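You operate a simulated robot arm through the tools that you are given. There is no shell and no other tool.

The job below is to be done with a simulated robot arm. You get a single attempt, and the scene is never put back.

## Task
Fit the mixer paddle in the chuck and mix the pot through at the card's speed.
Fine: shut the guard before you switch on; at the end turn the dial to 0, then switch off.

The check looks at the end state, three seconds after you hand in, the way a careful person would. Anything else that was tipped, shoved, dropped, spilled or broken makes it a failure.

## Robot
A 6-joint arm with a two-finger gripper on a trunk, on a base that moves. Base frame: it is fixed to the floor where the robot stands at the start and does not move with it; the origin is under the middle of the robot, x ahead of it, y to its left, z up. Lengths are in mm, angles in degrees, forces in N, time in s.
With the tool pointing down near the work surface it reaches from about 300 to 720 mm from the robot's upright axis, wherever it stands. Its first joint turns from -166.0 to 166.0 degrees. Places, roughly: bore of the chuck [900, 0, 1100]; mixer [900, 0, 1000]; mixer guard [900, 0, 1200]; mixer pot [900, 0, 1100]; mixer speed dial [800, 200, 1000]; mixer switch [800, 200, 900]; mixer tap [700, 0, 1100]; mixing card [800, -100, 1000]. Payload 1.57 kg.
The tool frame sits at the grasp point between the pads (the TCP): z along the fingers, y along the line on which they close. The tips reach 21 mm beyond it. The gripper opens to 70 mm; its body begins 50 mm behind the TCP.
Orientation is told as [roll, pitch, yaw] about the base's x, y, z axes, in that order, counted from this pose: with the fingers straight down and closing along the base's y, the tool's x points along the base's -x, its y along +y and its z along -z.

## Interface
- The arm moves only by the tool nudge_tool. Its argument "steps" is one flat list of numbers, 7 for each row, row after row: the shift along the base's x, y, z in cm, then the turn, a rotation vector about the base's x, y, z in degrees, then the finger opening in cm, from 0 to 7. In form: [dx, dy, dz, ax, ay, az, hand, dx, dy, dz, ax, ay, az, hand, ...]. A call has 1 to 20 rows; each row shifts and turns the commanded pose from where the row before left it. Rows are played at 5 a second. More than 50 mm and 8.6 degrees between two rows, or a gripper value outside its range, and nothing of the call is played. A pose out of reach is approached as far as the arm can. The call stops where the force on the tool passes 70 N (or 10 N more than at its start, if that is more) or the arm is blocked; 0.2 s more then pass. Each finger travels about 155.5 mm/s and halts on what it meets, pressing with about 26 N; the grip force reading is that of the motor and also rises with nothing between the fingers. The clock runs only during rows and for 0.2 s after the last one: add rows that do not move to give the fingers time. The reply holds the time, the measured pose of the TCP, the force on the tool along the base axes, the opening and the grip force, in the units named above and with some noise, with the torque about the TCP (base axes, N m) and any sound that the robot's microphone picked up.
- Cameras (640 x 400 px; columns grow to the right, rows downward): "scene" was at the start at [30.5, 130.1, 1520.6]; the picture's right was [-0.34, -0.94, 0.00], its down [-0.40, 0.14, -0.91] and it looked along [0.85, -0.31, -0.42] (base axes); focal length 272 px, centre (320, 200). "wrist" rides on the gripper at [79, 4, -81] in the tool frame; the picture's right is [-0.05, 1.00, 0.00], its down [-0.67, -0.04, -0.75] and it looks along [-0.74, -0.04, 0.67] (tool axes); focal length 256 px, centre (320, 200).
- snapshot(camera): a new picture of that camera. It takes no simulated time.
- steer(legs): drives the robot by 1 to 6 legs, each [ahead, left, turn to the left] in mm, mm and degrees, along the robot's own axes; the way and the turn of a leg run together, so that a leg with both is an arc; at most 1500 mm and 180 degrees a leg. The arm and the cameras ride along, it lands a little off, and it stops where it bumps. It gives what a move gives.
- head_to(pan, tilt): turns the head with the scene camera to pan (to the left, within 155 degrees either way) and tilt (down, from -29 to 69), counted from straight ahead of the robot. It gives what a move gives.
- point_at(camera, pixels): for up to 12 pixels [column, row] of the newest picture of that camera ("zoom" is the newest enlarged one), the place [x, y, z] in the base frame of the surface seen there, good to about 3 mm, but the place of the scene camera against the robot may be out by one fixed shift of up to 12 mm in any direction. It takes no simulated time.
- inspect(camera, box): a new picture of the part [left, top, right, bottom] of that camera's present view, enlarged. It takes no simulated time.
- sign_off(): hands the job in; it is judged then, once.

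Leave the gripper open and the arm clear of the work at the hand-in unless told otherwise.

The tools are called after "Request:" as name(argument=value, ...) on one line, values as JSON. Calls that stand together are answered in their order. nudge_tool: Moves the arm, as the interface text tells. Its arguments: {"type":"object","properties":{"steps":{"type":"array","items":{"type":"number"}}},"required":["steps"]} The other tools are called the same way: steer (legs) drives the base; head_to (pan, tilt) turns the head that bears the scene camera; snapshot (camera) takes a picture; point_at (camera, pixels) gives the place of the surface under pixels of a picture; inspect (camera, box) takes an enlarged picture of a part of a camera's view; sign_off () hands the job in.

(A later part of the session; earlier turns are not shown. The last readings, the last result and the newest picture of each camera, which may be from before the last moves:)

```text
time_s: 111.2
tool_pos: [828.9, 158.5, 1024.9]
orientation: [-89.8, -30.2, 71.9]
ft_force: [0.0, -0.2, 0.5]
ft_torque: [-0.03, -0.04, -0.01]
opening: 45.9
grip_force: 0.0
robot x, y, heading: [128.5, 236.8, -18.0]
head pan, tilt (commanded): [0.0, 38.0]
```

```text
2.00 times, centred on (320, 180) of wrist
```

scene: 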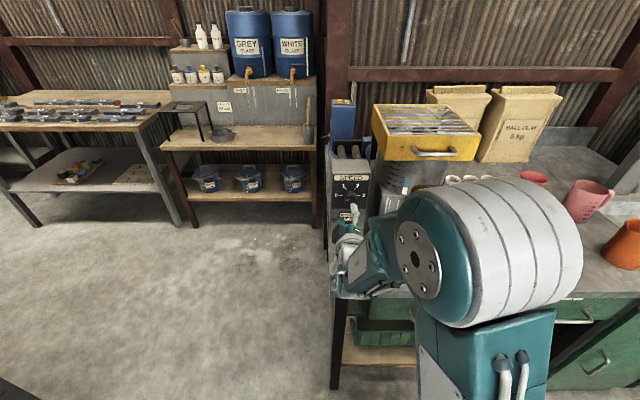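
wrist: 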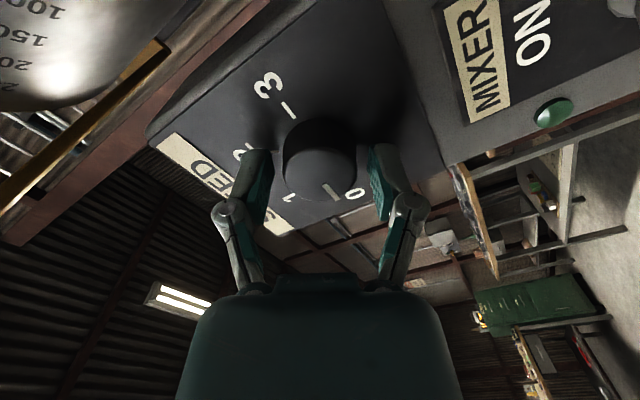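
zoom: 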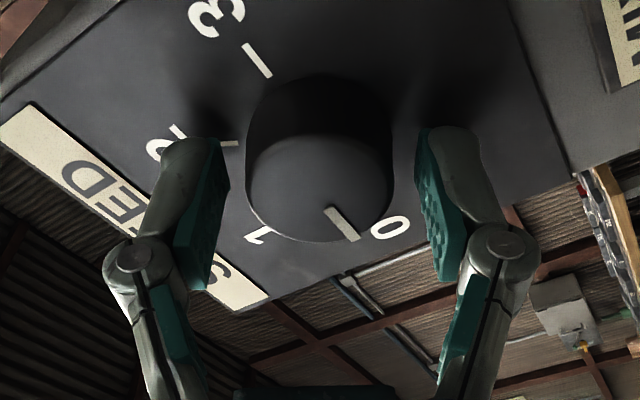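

The knob is centred between the pads and the TCP is level with its face. I'll back off 2 mm for clearance to the panel and close on the knob.

Request:
nudge_tool(steps=[-0.19, 0.06, 0, 0, 0, 0, 4.6, 0, 0, 0, 0, 0, 0, 4.0, 0, 0, 0, 0, 0, 0, 3.5, 0, 0, 0, 0, 0, 0, 3.0, 0, 0, 0, 0, 0, 0, 2.4, 0, 0, 0, 0, 0, 0, 2.0])

Request:
snapshot(camera="wrist")

Request:
inspect(camera="wrist", box=[230, 80, 410, 280])

```text
time_s: 112.6
tool_pos: [826.5, 158.0, 1024.7]
orientation: [-90.0, -30.2, 71.8]
ft_force: [0.6, 0.1, 0.2]
ft_torque: [0.12, 0.08, 0.01]
opening: 34.9
grip_force: 31.9
robot x, y, heading: [129.0, 235.4, -17.9]
head pan, tilt (commanded): [0.0, 38.0]
```

```text
taken
```

wrist: 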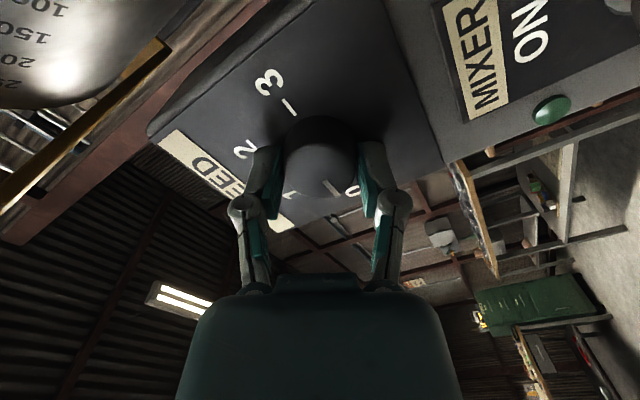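

```text
2.00 times, centred on (320, 180) of wrist
```

zoom: 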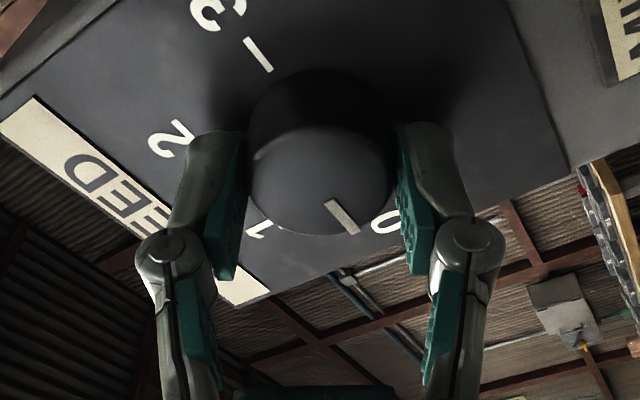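

Gripped (34.9 mm), with no side force. I'll start turning clockwise as seen from the front, 30° first, and check the pointer.

Request:
nudge_tool(steps=[0, 0, 0, 7.13, -2.32, 0, 2.0, 0, 0, 0, 7.13, -2.32, 0, 2.0, 0, 0, 0, 7.13, -2.32, 0, 2.0, 0, 0, 0, 7.13, -2.32, 0, 2.0])

Request:
snapshot(camera="wrist")

Request:
inspect(camera="scene", box=[320, 140, 480, 260])

```text
time_s: 113.6
tool_pos: [826.2, 158.9, 1025.1]
orientation: [-89.8, -60.4, 71.6]
ft_force: [4.1, -2.6, 0.9]
ft_torque: [0.02, 0.12, 0.18]
opening: 34.8
grip_force: 32.4
robot x, y, heading: [129.7, 231.4, -18.1]
head pan, tilt (commanded): [0.0, 38.0]
```

```text
taken
```

wrist: 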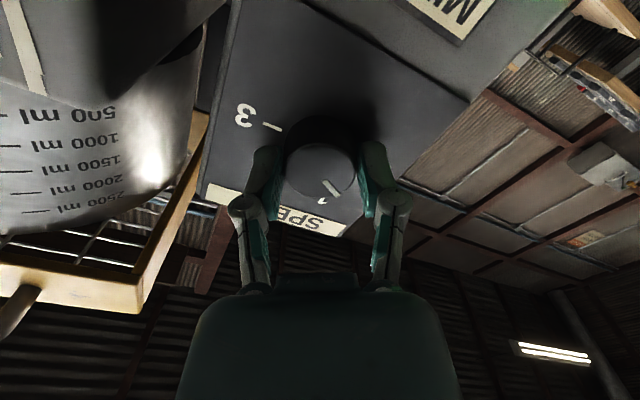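

```text
3.33 times, centred on (400, 200) of scene
```

zoom: 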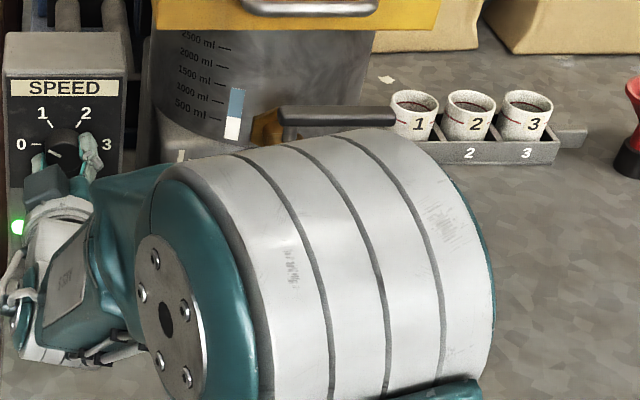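

The lamp by the switch lit green as the dial left 0, so the mixer is powered. I'll continue clockwise: 60° more, then check.

Request:
nudge_tool(steps=[0, 0, 0, 7.13, -2.32, 0, 2.0, 0, 0, 0, 7.13, -2.32, 0, 2.0, 0, 0, 0, 7.13, -2.32, 0, 2.0, 0, 0, 0, 7.13, -2.32, 0, 2.0, 0, 0, 0, 7.13, -2.32, 0, 2.0, 0, 0, 0, 7.13, -2.32, 0, 2.0, 0, 0, 0, 7.13, -2.32, 0, 2.0, 0, 0, 0, 7.13, -2.32, 0, 2.0])

Request:
snapshot(camera="wrist")

Request:
inspect(camera="scene", box=[320, 150, 400, 230])

```text
time_s: 115.2
tool_pos: [855.5, 206.8, 1067.6]
orientation: [86.3, -72.4, -106.7]
ft_force: [-44.7, -17.5, 15.1]
ft_torque: [-0.5, 0.02, -1.69]
opening: 54.1
grip_force: 25.6
out of reach, approached as far as the arm can: row 5, 6, 7
robot x, y, heading: [130.7, 229.9, -18.1]
head pan, tilt (commanded): [0.0, 38.0]
stopped in row 7: the force on the tool passed its limit at 122 N (the readings are from after the stop); the commanded pose is now the measured one
```

```text
taken
```

wrist: 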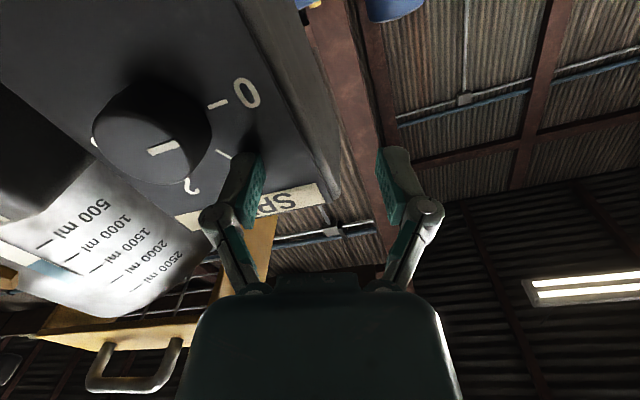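

```text
5.00 times, centred on (360, 190) of scene
```

zoom: 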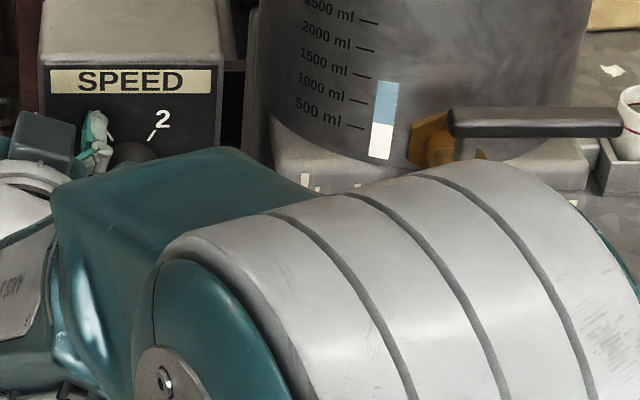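

The arm reached a limit, slipped off the knob and pushed against the box (the move stopped by force). I'll back straight away from the panel first.

Request:
nudge_tool(steps=[-0.95, 0.31, 0, 0, 0, 0, 5.4, -0.95, 0.31, 0, 0, 0, 0, 5.4, -0.95, 0.31, 0, 0, 0, 0, 5.4])

Request:
snapshot(camera="wrist")

Request:
snapshot(camera="scene")

```text
time_s: 116.0
tool_pos: [832.7, 216.9, 1062.7]
orientation: [84.1, -72.7, -104.3]
ft_force: [-0.3, -0.1, 0.0]
ft_torque: [0.04, -0.01, 0.02]
opening: 54.3
grip_force: 0.0
robot x, y, heading: [126.1, 229.9, -18.1]
head pan, tilt (commanded): [0.0, 38.0]
```

```text
taken
```

wrist: 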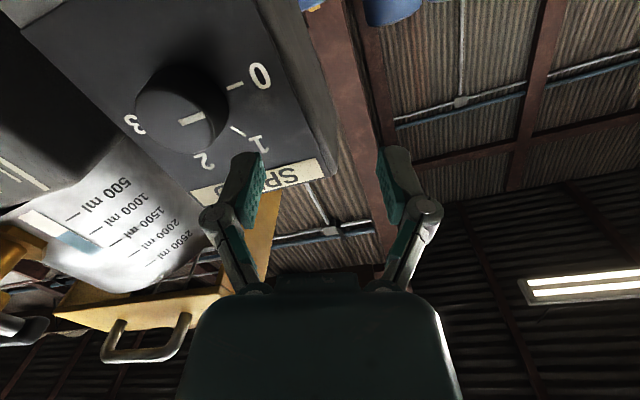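

```text
taken
```

scene: 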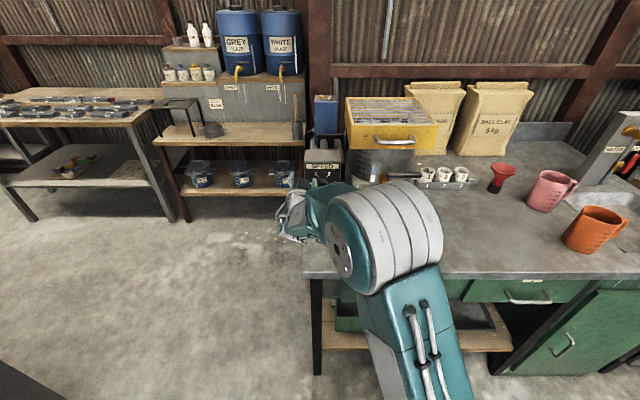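

The hand is free again. I'll enlarge the wrist view to read the dial pointer.

Request:
inspect(camera="wrist", box=[110, 50, 290, 190])

Request:
inspect(camera="scene", box=[290, 140, 400, 220])

```text
2.86 times, centred on (200, 120) of wrist
```

zoom: 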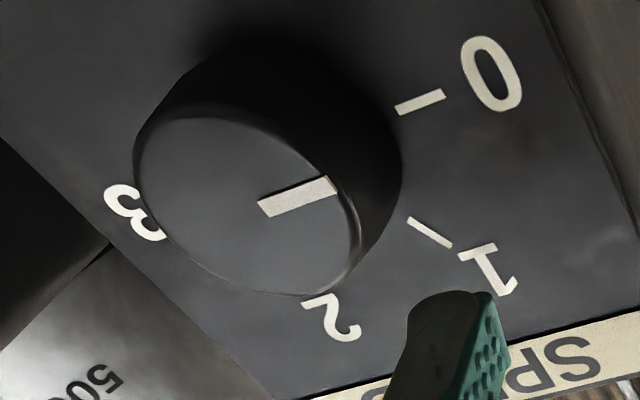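

```text
5.00 times, centred on (345, 180) of scene
```

zoom: 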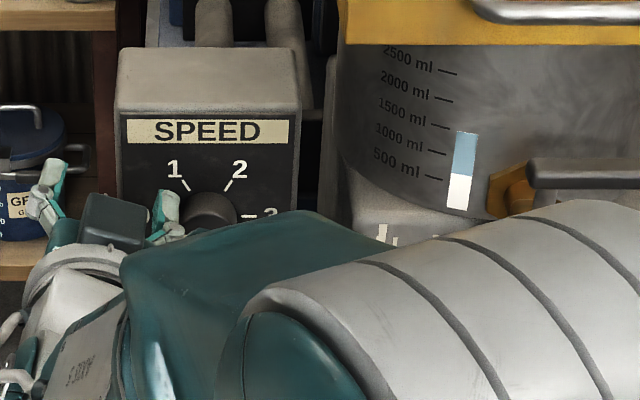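

The dial pointer is back parallel to the 0 tick, so the dial stands at 0. The hand can't roll past neutral, only in the range toward my right side. I'll move back from the panel and roll the hand to -90° there, where I know it can reach.

Request:
nudge_tool(steps=[-1.9, 0.62, 0, -7.22, 2.45, 0.1, 5, -1.9, 0.62, 0, -7.22, 2.45, 0.1, 5, -0.3, -0.3, -0.3, -7.22, 2.45, 0.1, 5, -0.3, -0.3, -0.3, -7.22, 2.45, 0.1, 5, -0.3, -0.3, -0.3, -7.22, 2.45, 0.1, 5, -0.3, -0.3, -0.3, -7.22, 2.45, 0.1, 5, -0.3, -0.3, -0.3, -7.22, 2.45, 0.1, 5, -0.3, -0.3, -0.3, -7.22, 2.45, 0.1, 5, -0.3, -0.3, -0.3, -7.22, 2.45, 0.1, 5, -0.3, -0.3, -0.3, -7.22, 2.45, 0.1, 5, -0.3, -0.3, -0.3, -7.22, 2.45, 0.1, 5, -0.3, -0.3, -0.3, -7.22, 2.45, 0.1, 5, -0.3, -0.3, -0.3, -7.22, 2.45, 0.1, 5, -0.3, -0.3, -0.3, -7.22, 2.45, 0.1, 5, 0, 0, 0, 0, 0, 0, 5])

Request:
snapshot(camera="wrist")

Request:
snapshot(camera="scene")

```text
time_s: 119.2
tool_pos: [757.9, 192.6, 1026.8]
orientation: [-90.5, -0.5, 70.8]
ft_force: [-0.2, -0.5, 0.7]
ft_torque: [-0.01, -0.03, 0.03]
opening: 49.6
grip_force: 0.0
robot x, y, heading: [131.3, 232.0, -17.7]
head pan, tilt (commanded): [0.0, 38.0]
```

```text
taken
```

wrist: 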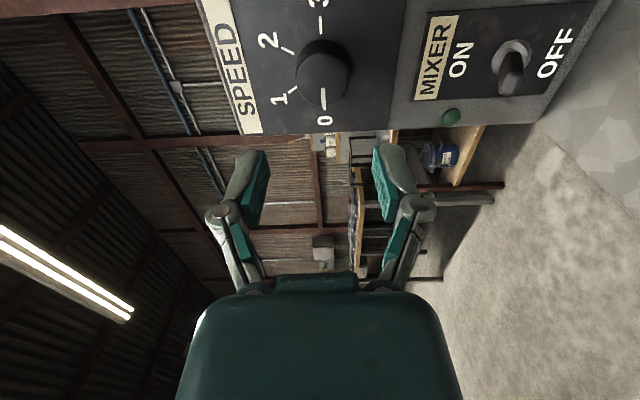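

```text
taken
```

scene: 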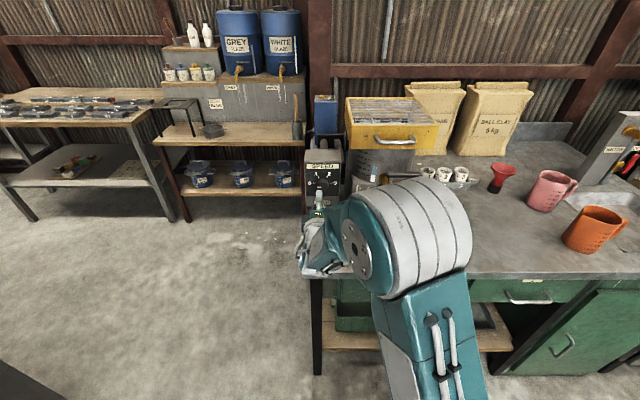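

Roll -90° is fine and the dial reads 0 with the lamp off. To turn 120° in one go I'd need roll -150° to -30°. I'll test here in free air whether -150° can be reached.

Request:
nudge_tool(steps=[0, 0, 0, -7.13, 2.32, 0, 5, 0, 0, 0, -7.13, 2.32, 0, 5, 0, 0, 0, -7.13, 2.32, 0, 5, 0, 0, 0, -7.13, 2.32, 0, 5, 0, 0, 0, -7.13, 2.32, 0, 5, 0, 0, 0, -7.13, 2.32, 0, 5, 0, 0, 0, -7.13, 2.32, 0, 5, 0, 0, 0, -7.13, 2.32, 0, 5, 0, 0, 0, 0, 0, 0, 5])

Request:
snapshot(camera="wrist")

Request:
snapshot(camera="scene")

```text
time_s: 121.2
tool_pos: [757.4, 193.0, 1026.8]
orientation: [-92.5, 59.4, 69.7]
ft_force: [0.3, -0.5, -0.9]
ft_torque: [0.01, -0.01, 0.01]
opening: 49.8
grip_force: 0.0
robot x, y, heading: [130.0, 227.9, -18.1]
head pan, tilt (commanded): [0.0, 38.0]
```

```text
taken
```

wrist: 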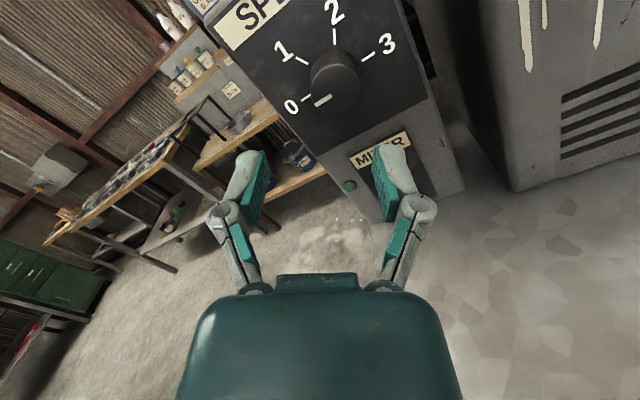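

```text
taken
```

scene: 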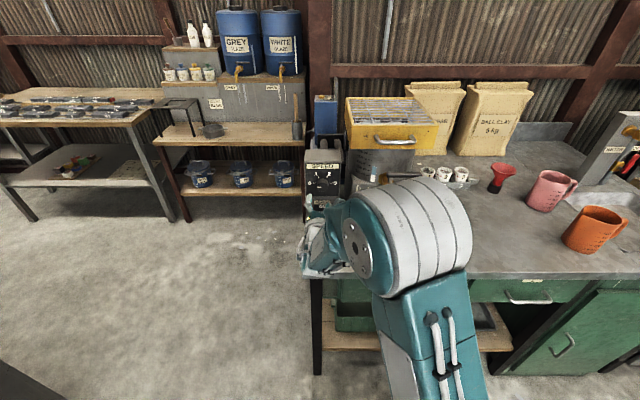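

Roll -150° is reachable with position held. From here I can turn 120° clockwise to -30°. I'll centre on the knob using the picture.

Request:
inspect(camera="wrist", box=[260, 30, 410, 150])

Request:
point_at(camera="wrist", pixels=[[333, 90], [325, 90], [343, 90], [333, 80], [333, 98], [322, 100]])

```text
3.33 times, centred on (335, 90) of wrist
```

zoom: 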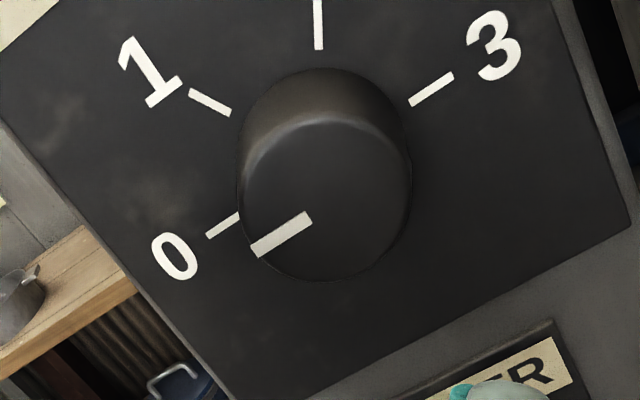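

```text
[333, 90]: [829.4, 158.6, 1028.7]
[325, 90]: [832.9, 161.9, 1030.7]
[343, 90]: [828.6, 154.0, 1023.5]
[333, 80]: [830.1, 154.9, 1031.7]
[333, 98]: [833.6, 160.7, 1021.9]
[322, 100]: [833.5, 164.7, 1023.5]
```

The knob is about 10 mm to the right of the tool axis and 3–5 mm lower. I'll correct that, level the hand by 1.3°, and advance 40 mm.

Request:
nudge_tool(steps=[1.17, -0.73, -0.1, 0.2, 0.62, 0, 4.8, 1.16, -0.73, -0.1, 0.2, 0.62, 0, 4.8, 1.16, -0.74, -0.1, 0, 0, 0, 4.8, 0, 0, 0, 0, 0, 0, 4.8])

Request:
snapshot(camera="wrist")

Request:
inspect(camera="wrist", box=[245, 50, 395, 190])

```text
time_s: 122.2
tool_pos: [792.4, 170.6, 1023.7]
orientation: [-89.8, 59.3, 71.9]
ft_force: [-0.3, -0.2, 0.1]
ft_torque: [-0.05, 0.01, -0.03]
opening: 47.9
grip_force: 0.0
robot x, y, heading: [128.9, 230.8, -17.6]
head pan, tilt (commanded): [0.0, 38.0]
```

```text
taken
```

wrist: 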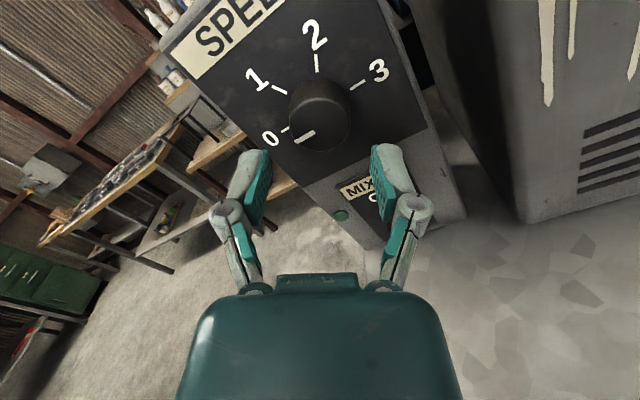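

```text
2.86 times, centred on (320, 120) of wrist
```

zoom: 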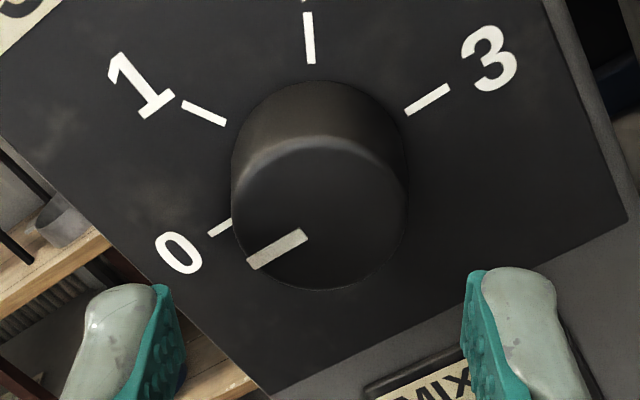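

Alignment is now within 1 mm and the face is 45 mm ahead. I'll advance 42 mm straight along the axis.

Request:
nudge_tool(steps=[1.0, -0.32, 0, 0, 0, 0, 4.8, 1.0, -0.32, 0, 0, 0, 0, 4.8, 1.0, -0.33, 0, 0, 0, 0, 4.8, 1.0, -0.33, 0, 0, 0, 0, 4.8, 0, 0, 0, 0, 0, 0, 4.8])

Request:
snapshot(camera="wrist")

Request:
inspect(camera="wrist", box=[245, 90, 395, 230])

```text
time_s: 123.4
tool_pos: [832.3, 157.9, 1023.0]
orientation: [-89.9, 59.3, 71.9]
ft_force: [0.9, -0.7, 0.9]
ft_torque: [0.02, 0.02, 0.01]
opening: 47.9
grip_force: 0.1
robot x, y, heading: [127.1, 226.7, -18.1]
head pan, tilt (commanded): [0.0, 38.0]
```

```text
taken
```

wrist: 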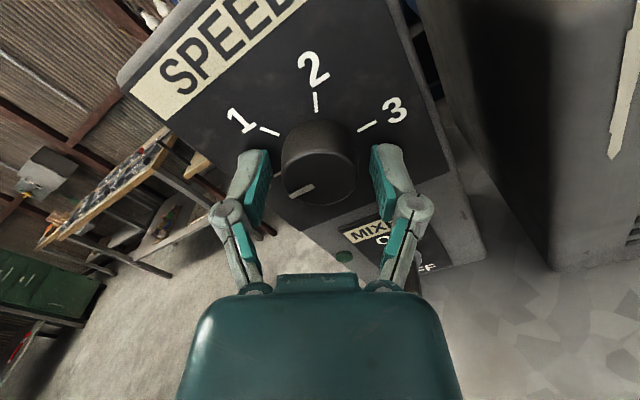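

```text
2.86 times, centred on (320, 160) of wrist
```

zoom: 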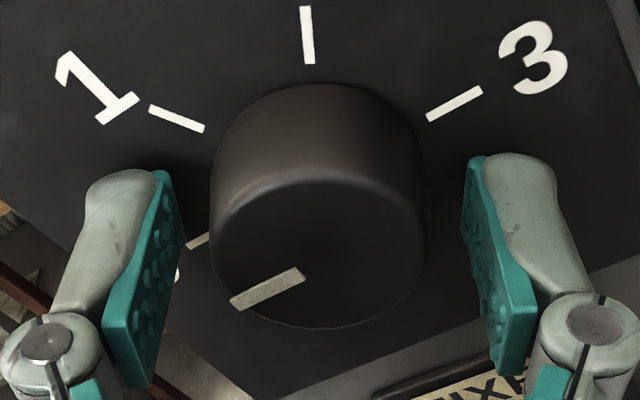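

Centred to within 1 mm, with the knob between the pads. I'll close on it.

Request:
nudge_tool(steps=[0, 0, 0, 0, 0, 0, 4.2, 0, 0, 0, 0, 0, 0, 3.6, 0, 0, 0, 0, 0, 0, 3.0, 0, 0, 0, 0, 0, 0, 2.0, 0, 0, 0, 0, 0, 0, 1.5])

Request:
inspect(camera="wrist", box=[245, 90, 395, 230])

```text
time_s: 124.6
tool_pos: [832.6, 159.1, 1024.3]
orientation: [-89.8, 59.2, 71.9]
ft_force: [1.1, 0.3, 0.2]
ft_torque: [0.02, -0.03, 0.0]
opening: 35.3
grip_force: 31.6
robot x, y, heading: [127.6, 228.6, -18.0]
head pan, tilt (commanded): [0.0, 38.0]
```

```text
2.86 times, centred on (320, 160) of wrist
```

zoom: 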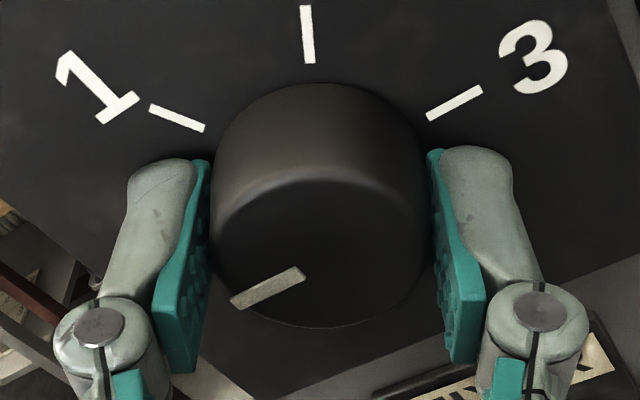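

Gripped at 35 mm with no side load. I'll turn clockwise 30° first.

Request:
nudge_tool(steps=[0, 0, 0, 7.13, -2.32, 0, 1.5, 0, 0, 0, 7.13, -2.32, 0, 1.5, 0, 0, 0, 7.13, -2.32, 0, 1.5, 0, 0, 0, 7.13, -2.32, 0, 1.5])

Request:
inspect(camera="wrist", box=[245, 90, 395, 230])

```text
time_s: 125.6
tool_pos: [832.4, 157.8, 1025.1]
orientation: [-89.9, 29.2, 71.9]
ft_force: [5.0, 4.1, 6.0]
ft_torque: [-0.01, 0.12, 0.13]
opening: 35.3
grip_force: 32.3
robot x, y, heading: [131.0, 228.4, -18.0]
head pan, tilt (commanded): [0.0, 38.0]
```

```text
2.86 times, centred on (320, 160) of wrist
```

zoom: 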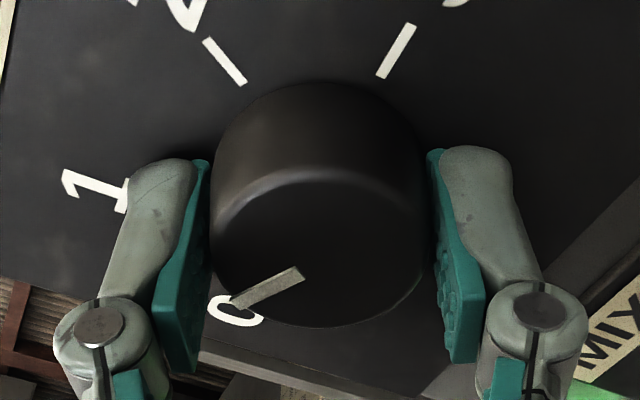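

The knob turns with the hand and the lamp has lit. I'll continue another 45°.

Request:
nudge_tool(steps=[0, 0, 0, 7.13, -2.32, 0, 1.5, 0, 0, 0, 7.13, -2.32, 0, 1.5, 0, 0, 0, 7.13, -2.32, 0, 1.5, 0, 0, 0, 7.13, -2.32, 0, 1.5, 0, 0, 0, 7.13, -2.32, 0, 1.5, 0, 0, 0, 7.13, -2.32, 0, 1.5])

Request:
inspect(camera="wrist", box=[245, 90, 395, 230])

```text
time_s: 127.0
tool_pos: [832.9, 158.2, 1025.0]
orientation: [-89.9, -15.9, 72.0]
ft_force: [8.2, 9.1, 18.0]
ft_torque: [-0.09, -0.27, -0.33]
opening: 35.2
grip_force: 32.0
robot x, y, heading: [129.1, 228.6, -17.9]
head pan, tilt (commanded): [0.0, 38.0]
```

```text
2.86 times, centred on (320, 160) of wrist
```

zoom: 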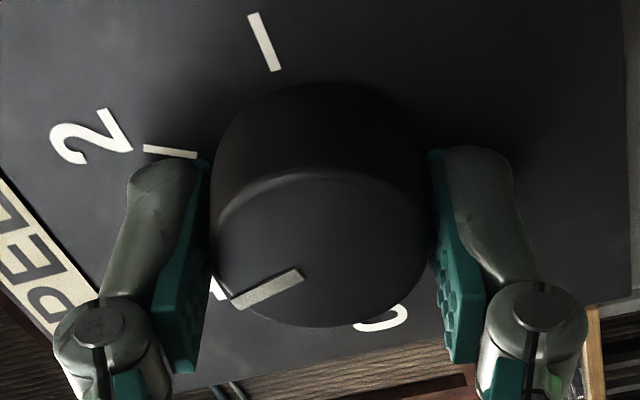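

75° turned. There's a small side load of about 20 N, so I'll ease the hand 1.5 mm with it and continue the last 45°.

Request:
nudge_tool(steps=[0.03, 0.07, 0.14, 7.13, -2.32, 0, 1.5, 0, 0, 0, 7.13, -2.32, 0, 1.5, 0, 0, 0, 7.13, -2.32, 0, 1.5, 0, 0, 0, 7.13, -2.32, 0, 1.5])

Request:
inspect(camera="wrist", box=[245, 90, 395, 230])

```text
time_s: 128.0
tool_pos: [832.3, 157.0, 1025.5]
orientation: [-89.8, -45.8, 71.9]
ft_force: [6.1, 5.0, 18.2]
ft_torque: [0.06, 0.13, -0.26]
opening: 35.3
grip_force: 31.7
robot x, y, heading: [129.4, 230.3, -18.1]
head pan, tilt (commanded): [0.0, 38.0]
```

```text
2.86 times, centred on (320, 160) of wrist
```

zoom: 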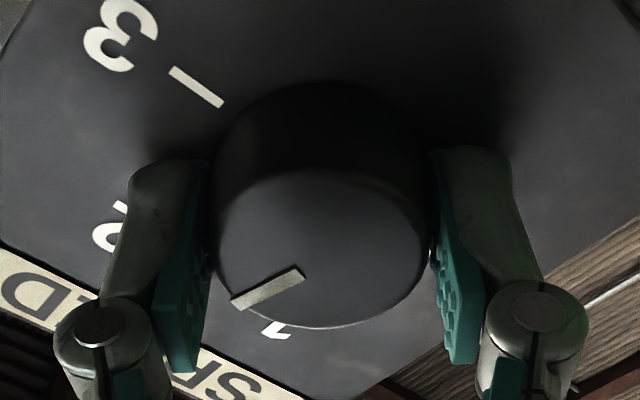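

105° turned; "2" is about to come under the pointer. Now the last 15°.

Request:
nudge_tool(steps=[0.02, 0.04, 0.08, 7.13, -2.32, 0, 1.5, 0, 0, 0, 7.13, -2.32, 0, 1.5, 0, 0, 0, 0, 0, 0, 1.5])

Request:
snapshot(camera="wrist")

Request:
inspect(camera="wrist", box=[245, 90, 395, 230])

Request:
inspect(camera="scene", box=[300, 130, 420, 220])

```text
time_s: 128.8
tool_pos: [832.4, 157.5, 1026.1]
orientation: [-89.7, -60.7, 71.8]
ft_force: [1.3, -0.6, 13.9]
ft_torque: [-0.15, -0.62, 0.17]
opening: 35.1
grip_force: 32.3
robot x, y, heading: [131.8, 227.6, -17.9]
head pan, tilt (commanded): [0.0, 38.0]
```

```text
taken
```

wrist: 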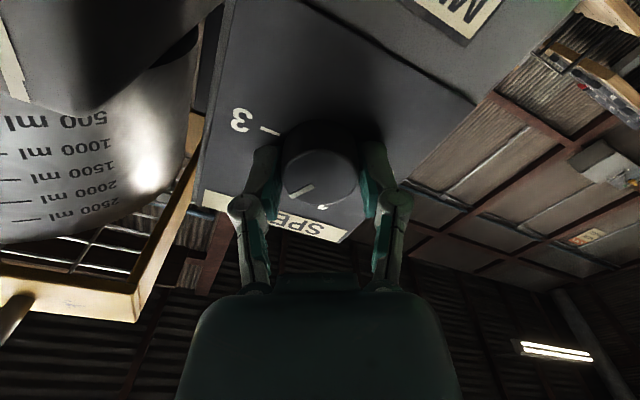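

```text
2.86 times, centred on (320, 160) of wrist
```

zoom: 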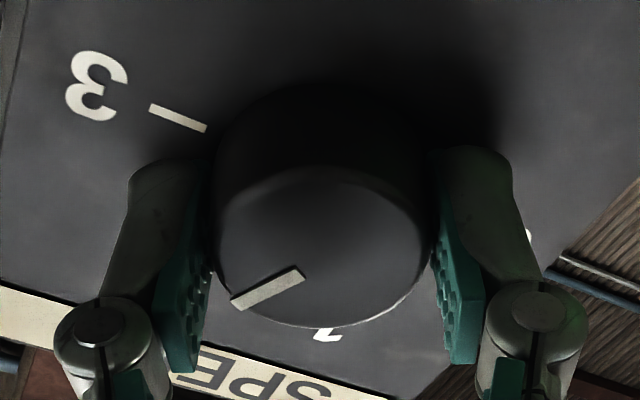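

```text
4.44 times, centred on (360, 175) of scene
```

zoom: 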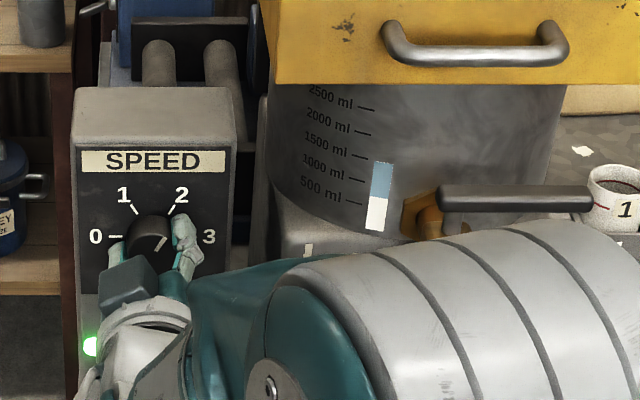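

The "3" tick is now exactly where the "1" tick was at the start, so the dial turned 120° and points at 2. The lamp is green. The sight window still shows blue over white. I'll keep hold of the dial and let it mix.

Request:
nudge_tool(steps=[0, 0, 0, 0, 0, 0, 1.5, 0, 0, 0, 0, 0, 0, 1.5, 0, 0, 0, 0, 0, 0, 1.5, 0, 0, 0, 0, 0, 0, 1.5, 0, 0, 0, 0, 0, 0, 1.5, 0, 0, 0, 0, 0, 0, 1.5, 0, 0, 0, 0, 0, 0, 1.5, 0, 0, 0, 0, 0, 0, 1.5, 0, 0, 0, 0, 0, 0, 1.5, 0, 0, 0, 0, 0, 0, 1.5, 0, 0, 0, 0, 0, 0, 1.5, 0, 0, 0, 0, 0, 0, 1.5, 0, 0, 0, 0, 0, 0, 1.5, 0, 0, 0, 0, 0, 0, 1.5, 0, 0, 0, 0, 0, 0, 1.5, 0, 0, 0, 0, 0, 0, 1.5, 0, 0, 0, 0, 0, 0, 1.5, 0, 0, 0, 0, 0, 0, 1.5, 0, 0, 0, 0, 0, 0, 1.5, 0, 0, 0, 0, 0, 0, 1.5])

Request:
inspect(camera="scene", box=[300, 90, 460, 220])

```text
time_s: 133.0
tool_pos: [831.8, 157.7, 1026.0]
orientation: [-89.7, -60.9, 71.6]
ft_force: [-5.9, -4.6, 7.2]
ft_torque: [-0.06, -0.13, -0.09]
opening: 35.0
grip_force: 31.6
robot x, y, heading: [132.7, 231.1, -18.0]
head pan, tilt (commanded): [0.0, 38.0]
```

```text
3.08 times, centred on (380, 155) of scene
```

zoom: 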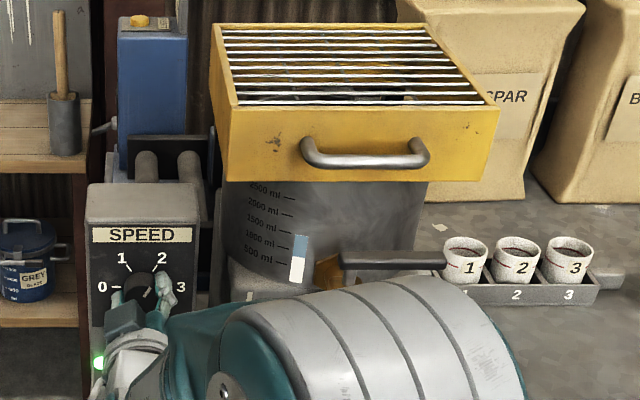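

No visible change in the window yet. I'll look through the grille to see whether the paddle is turning.

Request:
inspect(camera="scene", box=[345, 95, 425, 135])

Request:
nudge_tool(steps=[0, 0, 0, 0, 0, 0, 1.5])

Request:
inspect(camera="scene", box=[345, 95, 425, 135])

Request:
inspect(camera="scene", box=[360, 155, 400, 190])

```text
8.00 times, centred on (385, 115) of scene
```

zoom: 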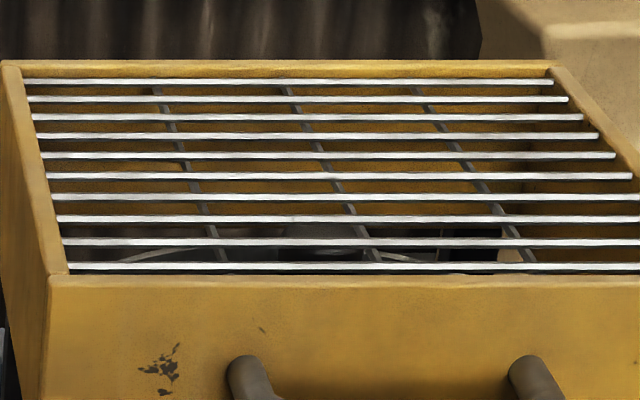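

```text
time_s: 133.4
tool_pos: [831.7, 157.7, 1026.7]
orientation: [-89.6, -60.8, 71.7]
ft_force: [-7.8, -5.1, 8.2]
ft_torque: [-0.02, -0.13, -0.11]
opening: 35.2
grip_force: 31.9
robot x, y, heading: [127.6, 226.9, -18.1]
head pan, tilt (commanded): [0.0, 38.0]
```

```text
8.00 times, centred on (385, 115) of scene
```

zoom: 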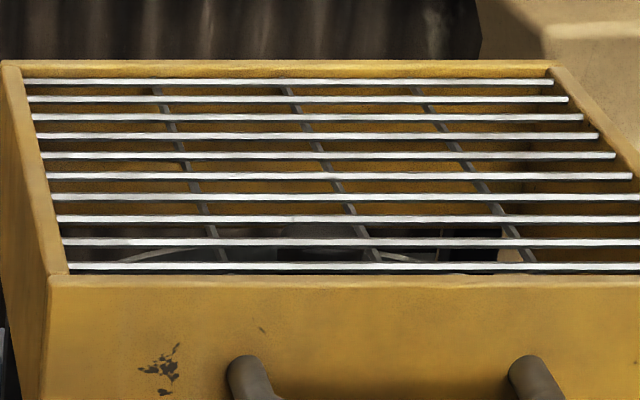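

```text
11.43 times, centred on (380, 172) of scene
```

zoom: 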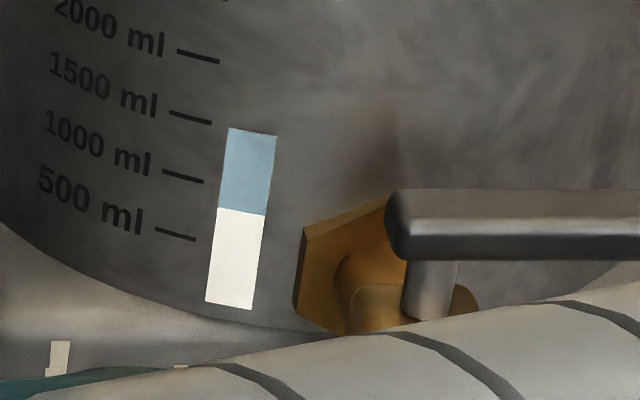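

In the window, the white part was about 45% at the start and is now about 54%, so something may be changing. I'll wait another 4 s and compare.

Request:
nudge_tool(steps=[0, 0, 0, 0, 0, 0, 1.5, 0, 0, 0, 0, 0, 0, 1.5, 0, 0, 0, 0, 0, 0, 1.5, 0, 0, 0, 0, 0, 0, 1.5, 0, 0, 0, 0, 0, 0, 1.5, 0, 0, 0, 0, 0, 0, 1.5, 0, 0, 0, 0, 0, 0, 1.5, 0, 0, 0, 0, 0, 0, 1.5, 0, 0, 0, 0, 0, 0, 1.5, 0, 0, 0, 0, 0, 0, 1.5, 0, 0, 0, 0, 0, 0, 1.5, 0, 0, 0, 0, 0, 0, 1.5, 0, 0, 0, 0, 0, 0, 1.5, 0, 0, 0, 0, 0, 0, 1.5, 0, 0, 0, 0, 0, 0, 1.5, 0, 0, 0, 0, 0, 0, 1.5, 0, 0, 0, 0, 0, 0, 1.5, 0, 0, 0, 0, 0, 0, 1.5, 0, 0, 0, 0, 0, 0, 1.5, 0, 0, 0, 0, 0, 0, 1.5])

Request:
inspect(camera="scene", box=[360, 155, 400, 190])

Request:
inspect(camera="wrist", box=[0, 60, 240, 330])

```text
time_s: 137.6
tool_pos: [832.4, 157.6, 1026.0]
orientation: [-89.6, -60.7, 71.7]
ft_force: [-10.5, -4.7, 4.7]
ft_torque: [-0.03, -0.06, -0.17]
opening: 35.2
grip_force: 32.2
robot x, y, heading: [130.2, 230.1, -18.0]
head pan, tilt (commanded): [0.0, 38.0]
```

```text
11.43 times, centred on (380, 172) of scene
```

zoom: 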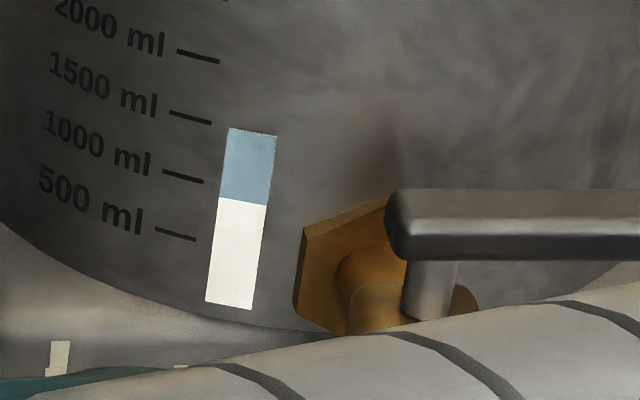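

```text
1.48 times, centred on (120, 195) of wrist
```

zoom: 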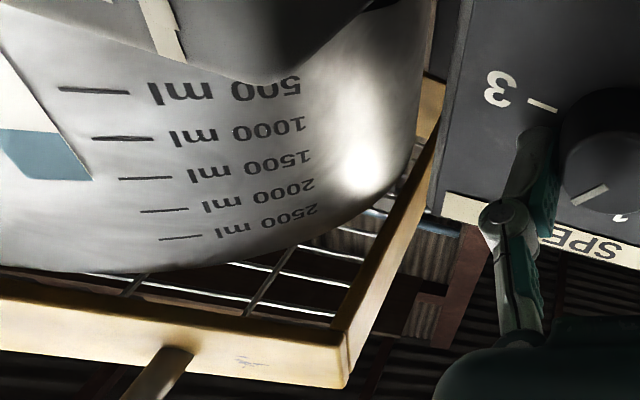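

The blue/white boundary keeps rising (212 → 202 in 4 s), so it's mixing. About 30 s remain until the window is uniform. I'll keep waiting.

Request:
nudge_tool(steps=[0, 0, 0, 0, 0, 0, 1.5, 0, 0, 0, 0, 0, 0, 1.5, 0, 0, 0, 0, 0, 0, 1.5, 0, 0, 0, 0, 0, 0, 1.5, 0, 0, 0, 0, 0, 0, 1.5, 0, 0, 0, 0, 0, 0, 1.5, 0, 0, 0, 0, 0, 0, 1.5, 0, 0, 0, 0, 0, 0, 1.5, 0, 0, 0, 0, 0, 0, 1.5, 0, 0, 0, 0, 0, 0, 1.5, 0, 0, 0, 0, 0, 0, 1.5, 0, 0, 0, 0, 0, 0, 1.5, 0, 0, 0, 0, 0, 0, 1.5, 0, 0, 0, 0, 0, 0, 1.5, 0, 0, 0, 0, 0, 0, 1.5, 0, 0, 0, 0, 0, 0, 1.5, 0, 0, 0, 0, 0, 0, 1.5, 0, 0, 0, 0, 0, 0, 1.5, 0, 0, 0, 0, 0, 0, 1.5, 0, 0, 0, 0, 0, 0, 1.5])

Request:
nudge_tool(steps=[0, 0, 0, 0, 0, 0, 1.5, 0, 0, 0, 0, 0, 0, 1.5, 0, 0, 0, 0, 0, 0, 1.5, 0, 0, 0, 0, 0, 0, 1.5, 0, 0, 0, 0, 0, 0, 1.5, 0, 0, 0, 0, 0, 0, 1.5, 0, 0, 0, 0, 0, 0, 1.5, 0, 0, 0, 0, 0, 0, 1.5, 0, 0, 0, 0, 0, 0, 1.5, 0, 0, 0, 0, 0, 0, 1.5, 0, 0, 0, 0, 0, 0, 1.5, 0, 0, 0, 0, 0, 0, 1.5, 0, 0, 0, 0, 0, 0, 1.5, 0, 0, 0, 0, 0, 0, 1.5, 0, 0, 0, 0, 0, 0, 1.5, 0, 0, 0, 0, 0, 0, 1.5, 0, 0, 0, 0, 0, 0, 1.5, 0, 0, 0, 0, 0, 0, 1.5, 0, 0, 0, 0, 0, 0, 1.5, 0, 0, 0, 0, 0, 0, 1.5])

Request:
inspect(camera="scene", box=[360, 155, 400, 190])

Request:
inspect(camera="scene", box=[300, 90, 460, 220])

```text
time_s: 141.8
tool_pos: [832.6, 156.6, 1026.0]
orientation: [-89.6, -60.7, 71.7]
ft_force: [-10.8, -3.9, 5.0]
ft_torque: [-0.04, -0.13, -0.07]
opening: 35.2
grip_force: 31.6
robot x, y, heading: [126.8, 228.5, -18.1]
head pan, tilt (commanded): [0.0, 38.0]
```

```text
time_s: 146.0
tool_pos: [832.1, 157.7, 1025.2]
orientation: [-89.5, -60.8, 71.7]
ft_force: [-10.2, -4.0, 4.4]
ft_torque: [-0.01, -0.08, -0.11]
opening: 35.6
grip_force: 31.7
robot x, y, heading: [128.2, 231.0, -17.9]
head pan, tilt (commanded): [0.0, 38.0]
```

```text
11.43 times, centred on (380, 172) of scene
```

zoom: 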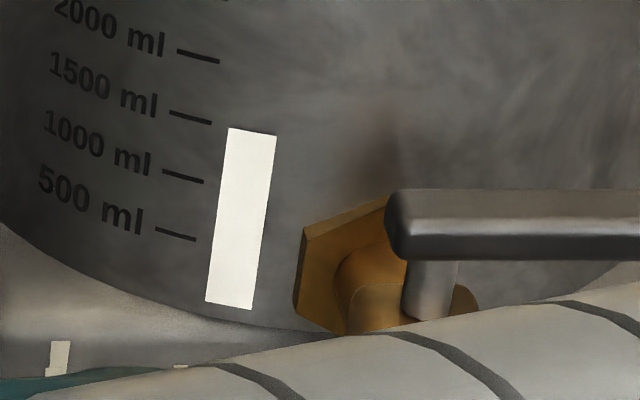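

```text
3.08 times, centred on (380, 155) of scene
```

zoom: 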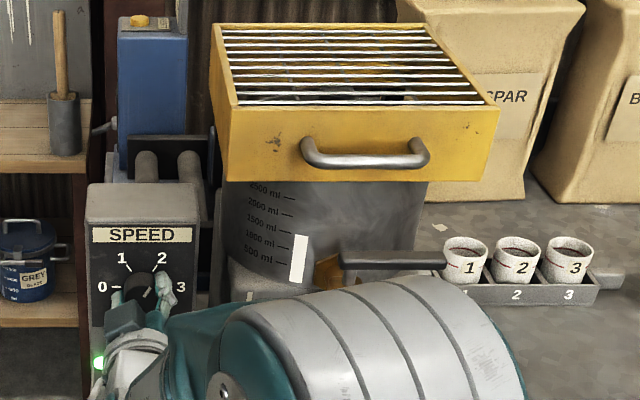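

The window is now uniform white over its whole height, so the pot is mixed through. I'll turn the dial back counter-clockwise toward 0, 60° first.

Request:
nudge_tool(steps=[0, 0, 0, -7.13, 2.32, 0, 1.5, -0.02, -0.04, -0.08, -7.13, 2.32, 0, 1.5, 0, 0, 0, -7.13, 2.32, 0, 1.5, 0, 0, 0, -7.13, 2.32, 0, 1.5, 0, 0, 0, -7.13, 2.32, 0, 1.5, -0.03, -0.07, -0.14, -7.13, 2.32, 0, 1.5, 0, 0, 0, -7.13, 2.32, 0, 1.5, 0, 0, 0, -7.13, 2.32, 0, 1.5])

Request:
inspect(camera="wrist", box=[245, 90, 395, 230])

```text
time_s: 147.8
tool_pos: [834.0, 158.6, 1025.1]
orientation: [-89.9, -0.6, 71.9]
ft_force: [0.8, 0.6, 13.3]
ft_torque: [-0.2, -0.47, 0.77]
opening: 34.8
grip_force: 31.7
robot x, y, heading: [126.1, 229.1, -18.1]
head pan, tilt (commanded): [0.0, 38.0]
```

```text
2.86 times, centred on (320, 160) of wrist
```

zoom: 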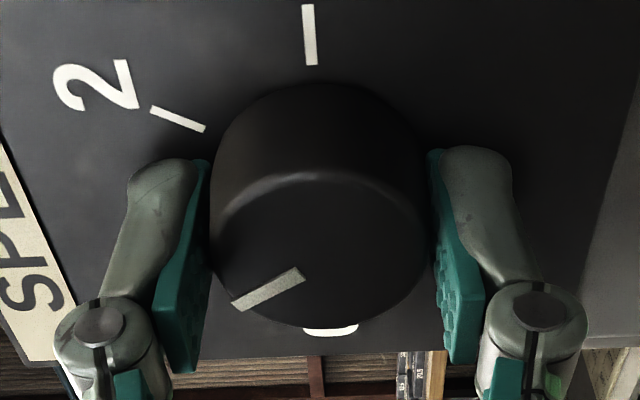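

Exactly 60° back ("2" tick is where the "1" tick was), so the pointer is at 1 and there's no slip. I'll do the remaining 60° to 0.

Request:
nudge_tool(steps=[0, 0, 0, -7.13, 2.32, 0, 1.5, 0, 0, 0, -7.13, 2.32, 0, 1.5, 0, 0, 0, -7.13, 2.32, 0, 1.5, 0, 0, 0, -7.13, 2.32, 0, 1.5, 0, 0, 0, -7.13, 2.32, 0, 1.5, 0, 0, 0, -7.13, 2.32, 0, 1.5, 0, 0, 0, -7.13, 2.32, 0, 1.5, 0, 0, 0, -7.13, 2.32, 0, 1.5, 0, 0, 0, 0, 0, 0, 1.5])

Request:
inspect(camera="wrist", box=[245, 90, 395, 230])

Request:
snapshot(camera="wrist")

```text
time_s: 149.8
tool_pos: [831.6, 158.0, 1023.3]
orientation: [-89.8, 59.4, 71.9]
ft_force: [2.6, 5.0, 10.0]
ft_torque: [0.66, -0.4, -0.01]
opening: 35.5
grip_force: 31.9
robot x, y, heading: [129.7, 228.6, -18.0]
head pan, tilt (commanded): [0.0, 38.0]
```

```text
2.86 times, centred on (320, 160) of wrist
```

zoom: 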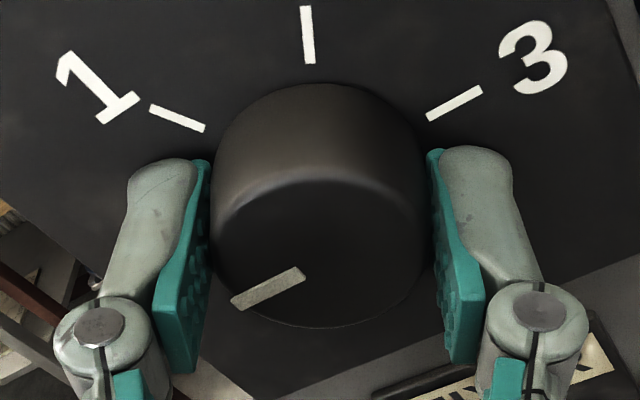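

```text
taken
```

wrist: 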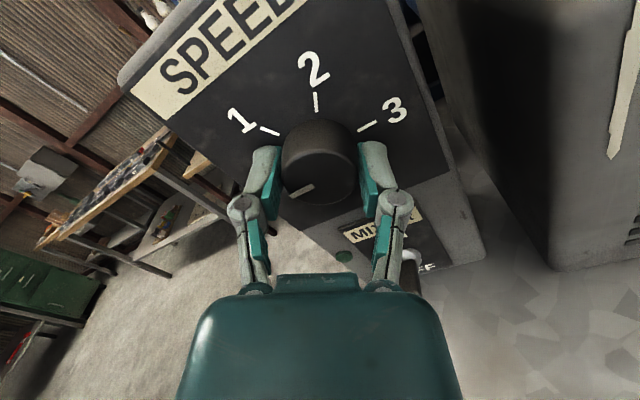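

The view is identical to the starting view: pointer at 0, lamp off. I'll open the fingers and back straight off.

Request:
nudge_tool(steps=[0, 0, 0, 0, 0, 0, 2.5, 0, 0, 0, 0, 0, 0, 3.3, 0, 0, 0, 0, 0, 0, 4.0, 0, 0, 0, 0, 0, 0, 4.8, -0.95, 0.31, 0, 0, 0, 0, 4.8, -0.95, 0.31, 0, 0, 0, 0, 4.8, -1.9, 0.62, 0, 0, 0, 0, 4.8, -1.9, 0.62, 0, 0, 0, 0, 4.8, -1.9, 0.62, 0, 0, 0, 0, 4.8])

Request:
snapshot(camera="wrist")

Request:
inspect(camera="wrist", box=[240, 0, 440, 200])

Request:
snapshot(camera="scene")

```text
time_s: 151.8
tool_pos: [756.1, 182.4, 1024.4]
orientation: [-89.8, 59.2, 72.0]
ft_force: [-0.4, 0.0, 0.0]
ft_torque: [0.0, -0.01, -0.03]
opening: 47.9
grip_force: 0.1
robot x, y, heading: [124.1, 230.5, -18.0]
head pan, tilt (commanded): [0.0, 38.0]
```

```text
taken
```

wrist: 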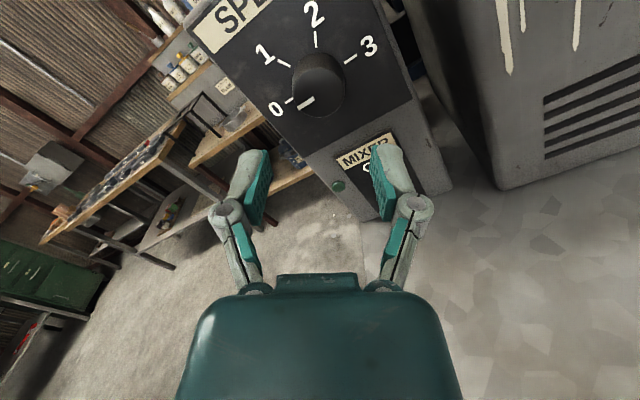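

```text
2.00 times, centred on (340, 100) of wrist
```

zoom: 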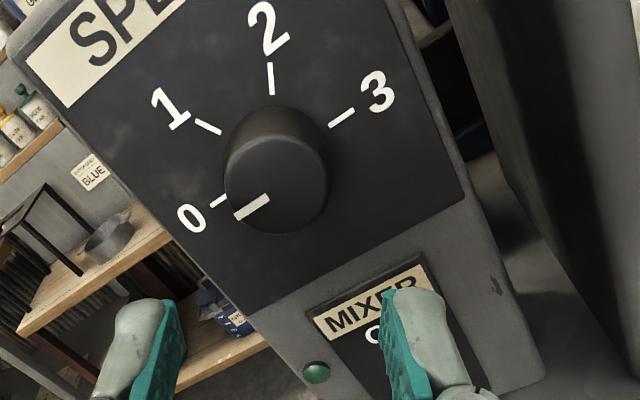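

```text
taken
```

scene: 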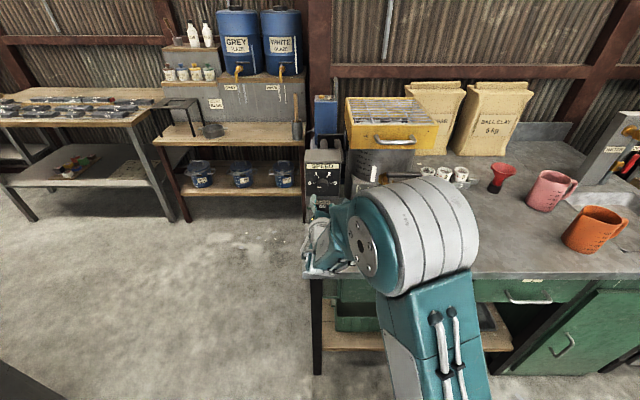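

The dial rests on 0 and the lamp is off. Now the switch goes back to OFF. I'll roll the hand back to -90°, then tilt it 50° down, still away from the panel.

Request:
nudge_tool(steps=[0, 0, 0, 7.13, -2.32, 0, 4.8, 0, 0, 0, 7.13, -2.32, 0, 4.8, 0, 0, 0, 7.13, -2.32, 0, 4.8, 0, 0, 0, 7.13, -2.32, 0, 4.8, 0, 0, 0, 7.13, -2.32, 0, 4.8, 0, 0, 0, 7.13, -2.32, 0, 4.8, 0, 0, 0, 7.13, -2.32, 0, 4.8, 0, 0, 0, 7.13, -2.32, 0, 4.8, 0, 0, 0, 2.2, 6.79, 0, 4.8, 0, 0, 0, 2.2, 6.79, 0, 4.8, 0, 0, 0, 2.2, 6.79, 0, 4.8, 0, 0, 0, 2.2, 6.79, 0, 4.8, 0, 0, 0, 2.2, 6.79, 0, 4.8, 0, 0, 0, 2.2, 6.79, 0, 4.8, 0, 0, 0, 2.2, 6.79, 0, 4.8])

Request:
snapshot(camera="wrist")

```text
time_s: 155.0
tool_pos: [756.5, 180.5, 1024.0]
orientation: [-40.0, 0.3, 71.8]
ft_force: [0.1, 0.6, -1.2]
ft_torque: [-0.06, -0.04, -0.07]
opening: 48.2
grip_force: 0.1
robot x, y, heading: [130.7, 229.0, -18.1]
head pan, tilt (commanded): [0.0, 38.0]
```

```text
taken
```

wrist: 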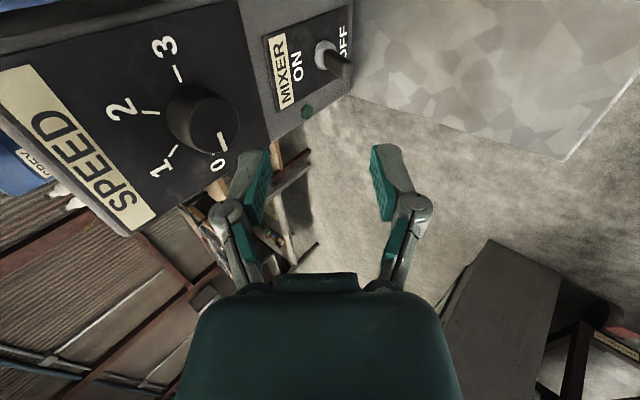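

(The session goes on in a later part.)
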